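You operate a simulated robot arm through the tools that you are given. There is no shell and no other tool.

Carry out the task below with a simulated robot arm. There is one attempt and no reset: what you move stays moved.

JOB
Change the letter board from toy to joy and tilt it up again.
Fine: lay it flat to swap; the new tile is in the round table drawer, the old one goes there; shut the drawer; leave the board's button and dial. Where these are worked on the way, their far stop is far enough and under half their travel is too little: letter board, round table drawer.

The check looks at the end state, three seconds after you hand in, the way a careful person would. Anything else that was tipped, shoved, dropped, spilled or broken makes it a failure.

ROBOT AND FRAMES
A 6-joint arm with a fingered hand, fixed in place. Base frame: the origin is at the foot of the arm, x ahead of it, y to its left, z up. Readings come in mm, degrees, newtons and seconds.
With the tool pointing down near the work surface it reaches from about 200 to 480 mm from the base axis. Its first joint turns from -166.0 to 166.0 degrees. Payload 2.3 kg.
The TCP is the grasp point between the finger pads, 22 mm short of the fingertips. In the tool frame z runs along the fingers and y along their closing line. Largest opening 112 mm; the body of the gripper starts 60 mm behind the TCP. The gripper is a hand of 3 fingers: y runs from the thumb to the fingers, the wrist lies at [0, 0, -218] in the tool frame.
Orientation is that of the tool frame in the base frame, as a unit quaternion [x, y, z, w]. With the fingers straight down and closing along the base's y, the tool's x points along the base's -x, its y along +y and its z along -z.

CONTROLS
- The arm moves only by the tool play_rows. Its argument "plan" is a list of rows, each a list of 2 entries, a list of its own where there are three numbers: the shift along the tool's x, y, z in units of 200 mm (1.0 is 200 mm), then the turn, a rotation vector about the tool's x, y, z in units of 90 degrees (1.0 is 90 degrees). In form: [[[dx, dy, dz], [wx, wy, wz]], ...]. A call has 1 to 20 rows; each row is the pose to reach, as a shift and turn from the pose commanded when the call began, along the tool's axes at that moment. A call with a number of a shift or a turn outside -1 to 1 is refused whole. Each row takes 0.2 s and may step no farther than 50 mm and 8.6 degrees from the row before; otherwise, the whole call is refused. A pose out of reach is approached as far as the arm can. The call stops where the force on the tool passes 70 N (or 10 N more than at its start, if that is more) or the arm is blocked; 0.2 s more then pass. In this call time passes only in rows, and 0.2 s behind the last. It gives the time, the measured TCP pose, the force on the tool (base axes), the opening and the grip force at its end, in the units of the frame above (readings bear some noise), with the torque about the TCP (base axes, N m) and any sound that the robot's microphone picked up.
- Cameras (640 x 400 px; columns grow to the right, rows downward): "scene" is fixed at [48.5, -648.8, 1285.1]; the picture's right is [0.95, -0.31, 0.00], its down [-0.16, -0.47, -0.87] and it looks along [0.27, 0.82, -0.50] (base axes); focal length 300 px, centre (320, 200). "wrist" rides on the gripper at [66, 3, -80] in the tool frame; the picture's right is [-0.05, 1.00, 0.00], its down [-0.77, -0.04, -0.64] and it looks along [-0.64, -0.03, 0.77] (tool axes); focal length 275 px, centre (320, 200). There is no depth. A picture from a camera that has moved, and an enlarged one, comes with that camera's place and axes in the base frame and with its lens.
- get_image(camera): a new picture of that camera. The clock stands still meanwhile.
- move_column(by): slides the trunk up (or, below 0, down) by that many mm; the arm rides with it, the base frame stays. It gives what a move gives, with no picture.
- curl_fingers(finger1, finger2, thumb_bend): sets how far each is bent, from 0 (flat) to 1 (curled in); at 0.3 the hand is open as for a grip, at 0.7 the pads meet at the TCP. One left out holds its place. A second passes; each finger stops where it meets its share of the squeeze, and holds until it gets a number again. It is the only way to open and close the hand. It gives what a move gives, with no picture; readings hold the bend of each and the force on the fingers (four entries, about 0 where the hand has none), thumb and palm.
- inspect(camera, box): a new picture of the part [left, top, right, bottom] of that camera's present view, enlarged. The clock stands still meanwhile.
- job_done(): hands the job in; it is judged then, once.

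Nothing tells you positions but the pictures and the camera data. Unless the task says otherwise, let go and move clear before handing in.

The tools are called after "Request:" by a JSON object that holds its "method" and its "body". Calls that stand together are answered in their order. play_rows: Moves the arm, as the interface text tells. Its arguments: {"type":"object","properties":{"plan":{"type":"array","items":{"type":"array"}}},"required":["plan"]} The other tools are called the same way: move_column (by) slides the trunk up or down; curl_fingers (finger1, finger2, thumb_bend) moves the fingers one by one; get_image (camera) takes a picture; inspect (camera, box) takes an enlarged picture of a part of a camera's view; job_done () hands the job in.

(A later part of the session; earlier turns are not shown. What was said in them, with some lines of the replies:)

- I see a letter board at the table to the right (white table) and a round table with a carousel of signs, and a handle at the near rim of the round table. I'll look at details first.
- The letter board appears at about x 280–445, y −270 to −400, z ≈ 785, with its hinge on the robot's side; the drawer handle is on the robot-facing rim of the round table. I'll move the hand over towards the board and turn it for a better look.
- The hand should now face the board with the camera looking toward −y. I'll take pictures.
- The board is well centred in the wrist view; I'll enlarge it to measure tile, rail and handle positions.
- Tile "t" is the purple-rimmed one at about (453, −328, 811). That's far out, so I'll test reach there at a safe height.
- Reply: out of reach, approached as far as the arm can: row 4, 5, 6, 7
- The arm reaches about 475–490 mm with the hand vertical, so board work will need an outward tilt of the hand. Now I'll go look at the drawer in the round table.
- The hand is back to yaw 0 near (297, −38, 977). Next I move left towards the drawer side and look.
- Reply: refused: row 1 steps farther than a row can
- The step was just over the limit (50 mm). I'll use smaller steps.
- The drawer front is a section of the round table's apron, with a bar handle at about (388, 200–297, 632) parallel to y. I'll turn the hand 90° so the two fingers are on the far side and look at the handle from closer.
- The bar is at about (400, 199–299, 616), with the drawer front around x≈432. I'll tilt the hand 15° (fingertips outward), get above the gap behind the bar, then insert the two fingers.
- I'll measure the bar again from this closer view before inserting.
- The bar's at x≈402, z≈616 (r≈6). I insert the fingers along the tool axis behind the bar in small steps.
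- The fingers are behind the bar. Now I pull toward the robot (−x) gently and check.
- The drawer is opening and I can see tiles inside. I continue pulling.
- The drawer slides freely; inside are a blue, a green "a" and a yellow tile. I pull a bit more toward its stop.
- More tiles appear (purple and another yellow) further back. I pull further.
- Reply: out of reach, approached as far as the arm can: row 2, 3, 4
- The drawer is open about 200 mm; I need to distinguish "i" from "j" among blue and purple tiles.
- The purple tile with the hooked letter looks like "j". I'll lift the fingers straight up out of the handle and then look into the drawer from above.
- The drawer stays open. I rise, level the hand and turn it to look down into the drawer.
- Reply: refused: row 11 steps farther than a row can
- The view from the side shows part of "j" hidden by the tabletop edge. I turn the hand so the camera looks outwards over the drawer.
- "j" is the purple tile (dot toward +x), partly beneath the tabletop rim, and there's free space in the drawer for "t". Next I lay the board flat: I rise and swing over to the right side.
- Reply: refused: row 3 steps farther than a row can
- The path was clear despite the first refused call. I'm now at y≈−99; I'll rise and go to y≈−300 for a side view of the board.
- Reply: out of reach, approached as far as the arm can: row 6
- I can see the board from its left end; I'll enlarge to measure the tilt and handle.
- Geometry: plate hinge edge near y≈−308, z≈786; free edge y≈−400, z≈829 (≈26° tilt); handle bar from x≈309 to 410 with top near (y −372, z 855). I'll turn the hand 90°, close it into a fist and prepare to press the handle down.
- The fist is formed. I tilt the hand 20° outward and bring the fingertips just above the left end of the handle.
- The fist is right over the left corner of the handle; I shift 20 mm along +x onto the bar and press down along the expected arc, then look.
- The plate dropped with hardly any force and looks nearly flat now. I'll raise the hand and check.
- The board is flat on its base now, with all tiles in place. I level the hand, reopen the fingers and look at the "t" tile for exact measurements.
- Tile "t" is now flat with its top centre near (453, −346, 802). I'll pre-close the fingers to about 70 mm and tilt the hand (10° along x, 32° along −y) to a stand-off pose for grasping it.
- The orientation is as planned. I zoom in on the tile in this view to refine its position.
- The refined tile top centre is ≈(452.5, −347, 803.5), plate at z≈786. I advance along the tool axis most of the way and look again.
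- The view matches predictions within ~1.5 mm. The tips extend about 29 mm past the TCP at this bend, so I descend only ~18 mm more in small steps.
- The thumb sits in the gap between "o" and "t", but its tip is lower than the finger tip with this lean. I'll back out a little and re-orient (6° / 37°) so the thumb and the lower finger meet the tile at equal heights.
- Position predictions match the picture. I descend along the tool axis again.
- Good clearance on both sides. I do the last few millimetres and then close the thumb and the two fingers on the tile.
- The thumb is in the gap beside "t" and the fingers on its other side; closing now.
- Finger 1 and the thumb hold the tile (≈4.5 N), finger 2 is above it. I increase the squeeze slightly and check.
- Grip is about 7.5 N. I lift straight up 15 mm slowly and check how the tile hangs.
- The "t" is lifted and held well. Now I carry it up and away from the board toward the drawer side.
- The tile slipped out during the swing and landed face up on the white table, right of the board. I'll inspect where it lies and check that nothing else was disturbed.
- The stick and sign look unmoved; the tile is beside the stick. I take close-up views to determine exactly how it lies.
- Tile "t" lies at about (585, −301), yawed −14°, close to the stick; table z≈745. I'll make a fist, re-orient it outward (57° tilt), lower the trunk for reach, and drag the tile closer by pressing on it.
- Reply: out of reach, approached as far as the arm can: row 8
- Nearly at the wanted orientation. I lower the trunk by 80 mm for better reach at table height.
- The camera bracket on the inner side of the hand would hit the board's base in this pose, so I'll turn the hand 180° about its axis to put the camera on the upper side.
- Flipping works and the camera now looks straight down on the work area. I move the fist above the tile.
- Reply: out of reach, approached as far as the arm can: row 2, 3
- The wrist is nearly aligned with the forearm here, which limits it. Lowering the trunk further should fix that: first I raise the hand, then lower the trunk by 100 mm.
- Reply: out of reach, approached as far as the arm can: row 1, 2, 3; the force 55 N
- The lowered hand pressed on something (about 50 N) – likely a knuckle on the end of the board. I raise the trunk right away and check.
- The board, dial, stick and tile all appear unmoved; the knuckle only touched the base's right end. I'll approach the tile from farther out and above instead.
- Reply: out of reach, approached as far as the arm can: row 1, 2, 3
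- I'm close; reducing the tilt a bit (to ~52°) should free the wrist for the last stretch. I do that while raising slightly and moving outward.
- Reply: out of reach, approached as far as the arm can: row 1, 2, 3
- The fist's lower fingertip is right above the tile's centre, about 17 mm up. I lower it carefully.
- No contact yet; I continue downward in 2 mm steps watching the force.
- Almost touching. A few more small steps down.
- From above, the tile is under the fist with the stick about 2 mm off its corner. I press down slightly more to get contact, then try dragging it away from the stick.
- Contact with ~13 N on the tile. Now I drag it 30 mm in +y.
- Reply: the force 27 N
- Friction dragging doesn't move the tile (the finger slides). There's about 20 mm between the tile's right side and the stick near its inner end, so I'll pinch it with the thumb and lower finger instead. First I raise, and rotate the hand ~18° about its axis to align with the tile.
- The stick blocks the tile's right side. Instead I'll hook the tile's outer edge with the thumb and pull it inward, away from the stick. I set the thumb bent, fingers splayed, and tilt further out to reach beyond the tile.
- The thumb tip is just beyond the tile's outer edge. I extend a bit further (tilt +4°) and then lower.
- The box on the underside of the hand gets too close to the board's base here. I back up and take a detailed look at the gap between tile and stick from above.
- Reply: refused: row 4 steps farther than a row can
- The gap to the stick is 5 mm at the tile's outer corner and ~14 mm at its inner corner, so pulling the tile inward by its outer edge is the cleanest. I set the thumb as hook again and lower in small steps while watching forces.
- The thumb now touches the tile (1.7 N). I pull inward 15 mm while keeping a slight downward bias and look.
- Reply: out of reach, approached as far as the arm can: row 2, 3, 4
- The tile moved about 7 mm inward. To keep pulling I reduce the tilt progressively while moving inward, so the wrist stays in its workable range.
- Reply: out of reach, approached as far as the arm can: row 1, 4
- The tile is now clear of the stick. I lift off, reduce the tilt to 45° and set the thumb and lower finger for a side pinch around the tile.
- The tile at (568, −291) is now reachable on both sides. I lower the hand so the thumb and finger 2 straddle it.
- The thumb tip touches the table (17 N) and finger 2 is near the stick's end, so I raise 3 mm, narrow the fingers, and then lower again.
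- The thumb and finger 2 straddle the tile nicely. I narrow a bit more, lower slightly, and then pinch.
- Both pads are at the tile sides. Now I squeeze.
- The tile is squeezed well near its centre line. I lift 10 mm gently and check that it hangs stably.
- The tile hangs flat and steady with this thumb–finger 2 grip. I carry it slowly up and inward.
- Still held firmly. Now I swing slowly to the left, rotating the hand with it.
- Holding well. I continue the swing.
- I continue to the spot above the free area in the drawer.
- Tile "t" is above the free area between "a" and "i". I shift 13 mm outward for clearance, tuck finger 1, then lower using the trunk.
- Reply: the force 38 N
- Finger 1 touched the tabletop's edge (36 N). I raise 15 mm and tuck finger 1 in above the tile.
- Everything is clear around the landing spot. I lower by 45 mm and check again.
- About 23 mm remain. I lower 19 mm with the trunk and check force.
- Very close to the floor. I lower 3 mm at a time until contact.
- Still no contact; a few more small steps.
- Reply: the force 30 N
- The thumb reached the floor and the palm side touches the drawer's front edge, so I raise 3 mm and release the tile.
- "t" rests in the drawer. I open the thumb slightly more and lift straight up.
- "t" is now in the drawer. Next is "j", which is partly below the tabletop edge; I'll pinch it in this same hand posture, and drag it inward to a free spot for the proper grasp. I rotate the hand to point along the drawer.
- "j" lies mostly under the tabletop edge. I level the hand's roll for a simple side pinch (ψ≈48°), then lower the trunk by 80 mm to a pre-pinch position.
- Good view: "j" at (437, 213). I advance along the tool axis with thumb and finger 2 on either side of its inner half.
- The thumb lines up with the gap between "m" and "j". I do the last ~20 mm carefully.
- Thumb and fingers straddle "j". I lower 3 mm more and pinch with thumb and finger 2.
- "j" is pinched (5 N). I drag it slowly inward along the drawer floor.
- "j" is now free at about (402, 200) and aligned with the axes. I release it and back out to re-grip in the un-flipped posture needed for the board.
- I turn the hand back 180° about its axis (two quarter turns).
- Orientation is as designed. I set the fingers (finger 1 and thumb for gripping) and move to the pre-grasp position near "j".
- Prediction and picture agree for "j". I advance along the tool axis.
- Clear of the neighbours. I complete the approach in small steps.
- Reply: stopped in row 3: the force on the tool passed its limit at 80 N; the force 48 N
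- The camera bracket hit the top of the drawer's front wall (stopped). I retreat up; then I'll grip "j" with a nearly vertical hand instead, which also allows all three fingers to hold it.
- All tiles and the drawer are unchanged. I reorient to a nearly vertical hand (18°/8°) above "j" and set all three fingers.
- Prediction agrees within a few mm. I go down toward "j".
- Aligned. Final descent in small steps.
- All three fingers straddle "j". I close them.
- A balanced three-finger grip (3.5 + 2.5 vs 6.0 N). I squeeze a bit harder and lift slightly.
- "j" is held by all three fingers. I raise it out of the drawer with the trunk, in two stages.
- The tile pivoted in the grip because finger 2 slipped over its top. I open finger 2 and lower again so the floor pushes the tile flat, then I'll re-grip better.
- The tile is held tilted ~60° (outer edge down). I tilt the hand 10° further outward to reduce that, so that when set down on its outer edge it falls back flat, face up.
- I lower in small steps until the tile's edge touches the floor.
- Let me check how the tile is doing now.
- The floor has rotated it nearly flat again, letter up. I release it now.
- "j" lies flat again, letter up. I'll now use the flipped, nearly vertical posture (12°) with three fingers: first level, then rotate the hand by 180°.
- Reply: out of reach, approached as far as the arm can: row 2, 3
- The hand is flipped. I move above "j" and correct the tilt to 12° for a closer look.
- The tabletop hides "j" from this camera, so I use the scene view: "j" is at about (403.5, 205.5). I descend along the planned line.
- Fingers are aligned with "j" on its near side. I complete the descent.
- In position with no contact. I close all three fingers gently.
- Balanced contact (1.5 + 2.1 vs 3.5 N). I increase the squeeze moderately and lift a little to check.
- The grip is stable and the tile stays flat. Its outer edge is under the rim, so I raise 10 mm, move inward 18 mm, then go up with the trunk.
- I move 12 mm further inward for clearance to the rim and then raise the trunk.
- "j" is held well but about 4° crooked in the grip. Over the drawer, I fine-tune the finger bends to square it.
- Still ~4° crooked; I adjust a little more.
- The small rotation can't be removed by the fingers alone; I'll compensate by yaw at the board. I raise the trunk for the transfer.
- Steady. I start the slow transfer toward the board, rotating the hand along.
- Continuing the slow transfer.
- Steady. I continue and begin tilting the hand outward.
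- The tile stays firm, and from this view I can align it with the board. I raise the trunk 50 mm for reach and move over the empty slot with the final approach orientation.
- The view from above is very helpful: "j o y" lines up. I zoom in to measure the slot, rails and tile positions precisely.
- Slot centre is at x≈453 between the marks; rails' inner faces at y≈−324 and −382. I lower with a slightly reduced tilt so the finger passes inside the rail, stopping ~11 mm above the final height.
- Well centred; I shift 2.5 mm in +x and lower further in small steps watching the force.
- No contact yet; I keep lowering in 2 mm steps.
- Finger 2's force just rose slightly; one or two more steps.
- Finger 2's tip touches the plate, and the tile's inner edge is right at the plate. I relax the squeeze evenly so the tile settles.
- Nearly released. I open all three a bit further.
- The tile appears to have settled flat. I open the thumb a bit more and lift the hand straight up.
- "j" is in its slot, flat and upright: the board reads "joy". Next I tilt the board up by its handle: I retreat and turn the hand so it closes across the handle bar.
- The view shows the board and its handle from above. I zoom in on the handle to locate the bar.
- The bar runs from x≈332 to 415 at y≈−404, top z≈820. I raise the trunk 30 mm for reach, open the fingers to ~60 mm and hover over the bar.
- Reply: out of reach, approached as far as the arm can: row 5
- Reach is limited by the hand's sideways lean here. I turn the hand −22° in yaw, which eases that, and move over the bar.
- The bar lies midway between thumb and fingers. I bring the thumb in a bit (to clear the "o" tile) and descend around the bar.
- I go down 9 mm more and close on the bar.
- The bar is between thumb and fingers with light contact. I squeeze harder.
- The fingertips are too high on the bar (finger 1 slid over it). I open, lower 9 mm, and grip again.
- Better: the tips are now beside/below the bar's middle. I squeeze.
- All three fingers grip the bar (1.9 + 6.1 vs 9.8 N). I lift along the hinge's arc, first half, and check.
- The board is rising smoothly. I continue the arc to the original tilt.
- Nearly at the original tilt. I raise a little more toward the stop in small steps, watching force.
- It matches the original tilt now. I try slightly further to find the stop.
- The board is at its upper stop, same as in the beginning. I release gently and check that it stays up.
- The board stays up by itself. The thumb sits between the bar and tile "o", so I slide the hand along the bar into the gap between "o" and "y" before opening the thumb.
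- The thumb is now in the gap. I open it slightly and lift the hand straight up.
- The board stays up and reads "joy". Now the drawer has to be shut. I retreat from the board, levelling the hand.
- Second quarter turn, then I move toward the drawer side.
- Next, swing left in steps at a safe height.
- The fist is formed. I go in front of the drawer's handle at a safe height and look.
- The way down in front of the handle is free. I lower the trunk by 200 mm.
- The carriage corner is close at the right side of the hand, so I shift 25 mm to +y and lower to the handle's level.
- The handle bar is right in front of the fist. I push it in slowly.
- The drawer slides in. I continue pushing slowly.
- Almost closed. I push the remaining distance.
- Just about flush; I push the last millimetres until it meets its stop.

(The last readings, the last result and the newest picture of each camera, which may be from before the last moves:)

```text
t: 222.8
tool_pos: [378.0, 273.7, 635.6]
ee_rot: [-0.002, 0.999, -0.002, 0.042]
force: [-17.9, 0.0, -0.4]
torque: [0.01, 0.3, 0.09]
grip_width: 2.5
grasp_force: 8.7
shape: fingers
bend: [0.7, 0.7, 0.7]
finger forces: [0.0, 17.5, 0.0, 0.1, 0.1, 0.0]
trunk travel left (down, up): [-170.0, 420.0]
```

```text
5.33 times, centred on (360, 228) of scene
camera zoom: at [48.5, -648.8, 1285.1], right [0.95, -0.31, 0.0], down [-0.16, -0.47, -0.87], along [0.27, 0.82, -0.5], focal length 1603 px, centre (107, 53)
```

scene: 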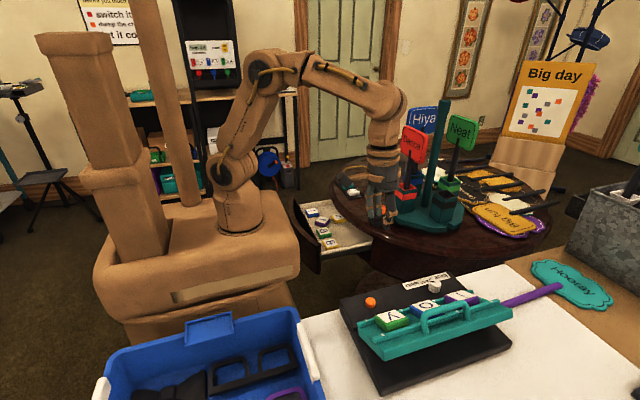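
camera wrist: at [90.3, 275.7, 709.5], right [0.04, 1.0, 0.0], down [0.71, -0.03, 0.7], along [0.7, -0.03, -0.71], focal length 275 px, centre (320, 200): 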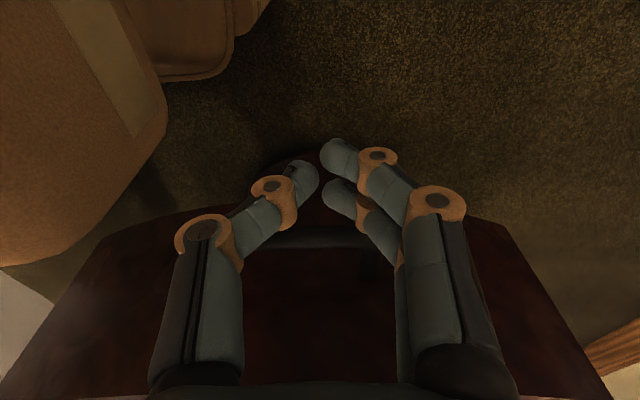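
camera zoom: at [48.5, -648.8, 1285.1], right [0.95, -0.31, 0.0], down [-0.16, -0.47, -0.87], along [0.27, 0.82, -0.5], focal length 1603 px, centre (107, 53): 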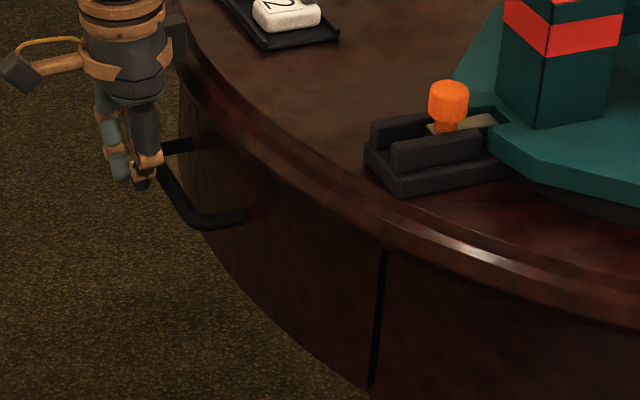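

The drawer is closed against its stop (18 N). I back off and rise clear.

Request:
{"method": "play_rows", "body": {"plan": [[[0.05, 0, 0], [0, 0, 0]], [[0.15, 0, -0.01], [0, 0, 0]], [[0.3, 0, -0.02], [0, 0, 0]], [[0.4, 0, -0.2], [0, 0, 0]], [[0.4, 0, -0.42], [0, 0, 0]], [[0.4, 0, -0.64], [0, 0, 0]], [[0.4, 0, -0.85], [0, 0, 0]]]}}

Request:
{"method": "get_image", "body": {"camera": "scene"}}

Request:
{"method": "inspect", "body": {"camera": "scene", "box": [310, 130, 560, 290]}}

Request:
{"method": "inspect", "body": {"camera": "scene", "box": [320, 250, 560, 400]}}

```text
t: 224.4
tool_pos: [285.8, 272.7, 798.4]
ee_rot: [-0.001, 0.999, 0.0, 0.043]
force: [-0.8, -0.3, -0.1]
torque: [0.0, -0.03, -0.01]
grip_width: 2.7
grasp_force: 0.0
shape: fingers
bend: [0.7, 0.7, 0.7]
finger forces: [0.1, 0.0, 0.0, 0.0, 0.0, 0.0]
trunk travel left (down, up): [-170.0, 420.0]
```

```text
taken
```

scene: 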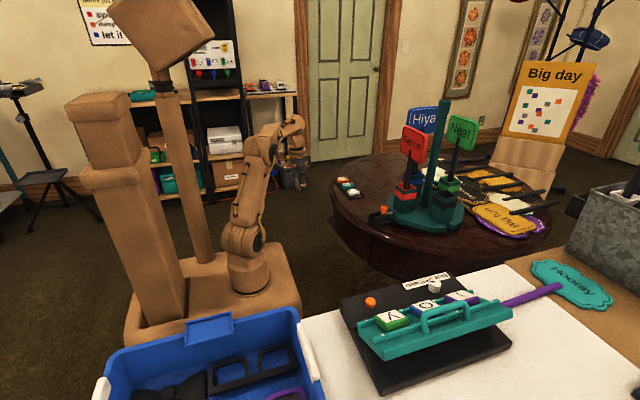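

```text
2.50 times, centred on (435, 210) of scene
camera zoom: at [48.5, -648.8, 1285.1], right [0.95, -0.31, 0.0], down [-0.16, -0.47, -0.87], along [0.27, 0.82, -0.5], focal length 751 px, centre (32, 175)
```

zoom: 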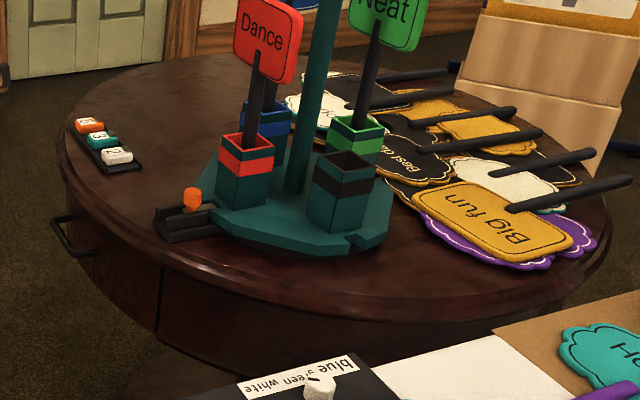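

```text
2.67 times, centred on (440, 325) of scene
camera zoom: at [48.5, -648.8, 1285.1], right [0.95, -0.31, 0.0], down [-0.16, -0.47, -0.87], along [0.27, 0.82, -0.5], focal length 801 px, centre (0, -133)
```

zoom: 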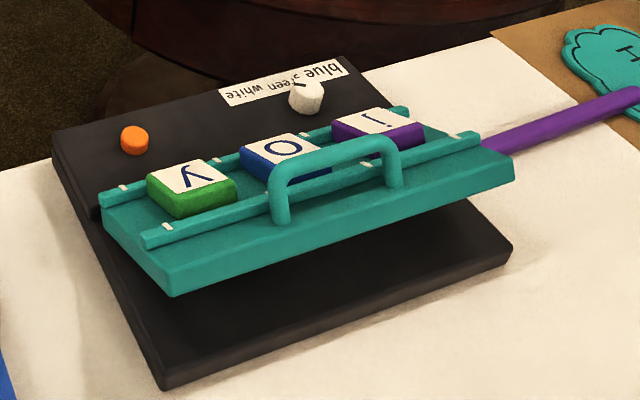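

The drawer is closed and the board stands tilted as in the beginning. I check the "j" tile and the dial close up.

Request:
{"method": "inspect", "body": {"camera": "scene", "box": [400, 270, 520, 345]}}

Request:
{"method": "inspect", "body": {"camera": "scene", "box": [480, 260, 620, 347]}}

```text
5.33 times, centred on (460, 308) of scene
camera zoom: at [48.5, -648.8, 1285.1], right [0.95, -0.31, 0.0], down [-0.16, -0.47, -0.87], along [0.27, 0.82, -0.5], focal length 1603 px, centre (-427, -373)
```

zoom: 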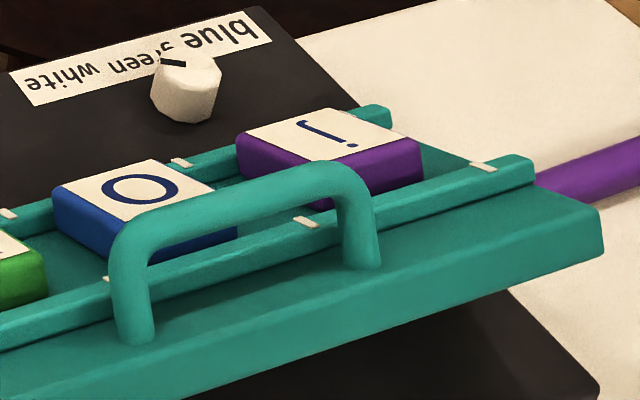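

```text
4.57 times, centred on (550, 304) of scene
camera zoom: at [48.5, -648.8, 1285.1], right [0.95, -0.31, 0.0], down [-0.16, -0.47, -0.87], along [0.27, 0.82, -0.5], focal length 1374 px, centre (-731, -273)
```

zoom: 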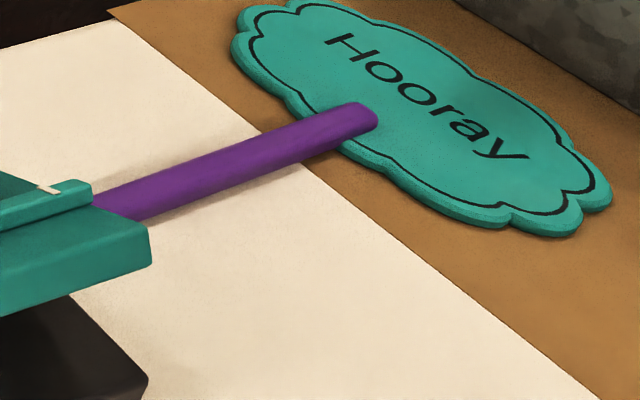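

All checks match: "joy" on the tilted-up board, dial and button untouched, "t" in the closed drawer, stick and signs unmoved, hand clear. I hand in the job.

Request:
{"method": "job_done", "body": {}}

```text
The job is handed in.
```

The board now reads "joy" and is tilted back up, with "t" in the round table drawer and the drawer pushed shut against its stop. I have handed the job in; the result of the check hasn't come back.

- **Dropped tile:** the old "t" slipped from my grip on the way to the drawer and landed face up on the white table beside the purple stick. I dragged it clear, picked it up and put it in the drawer; the stick did not appear to move.
- **Board:** I laid it flat before swapping. "j" sits in its slot roughly 4 mm toward the outer end of the board, letter upright. The tilt matches the starting pictures.
- **Button and dial:** I left both alone, and they look the same as at the start.
- **Bumps along the way:** the hand pressed on the right end of the board's base (about 50 N), the thumb on the white table, one finger on the round table's edge (about 36 N), and the camera bracket on the drawer's front wall, where the arm stopped at its force limit (80 N). In the pictures nothing else appears moved.
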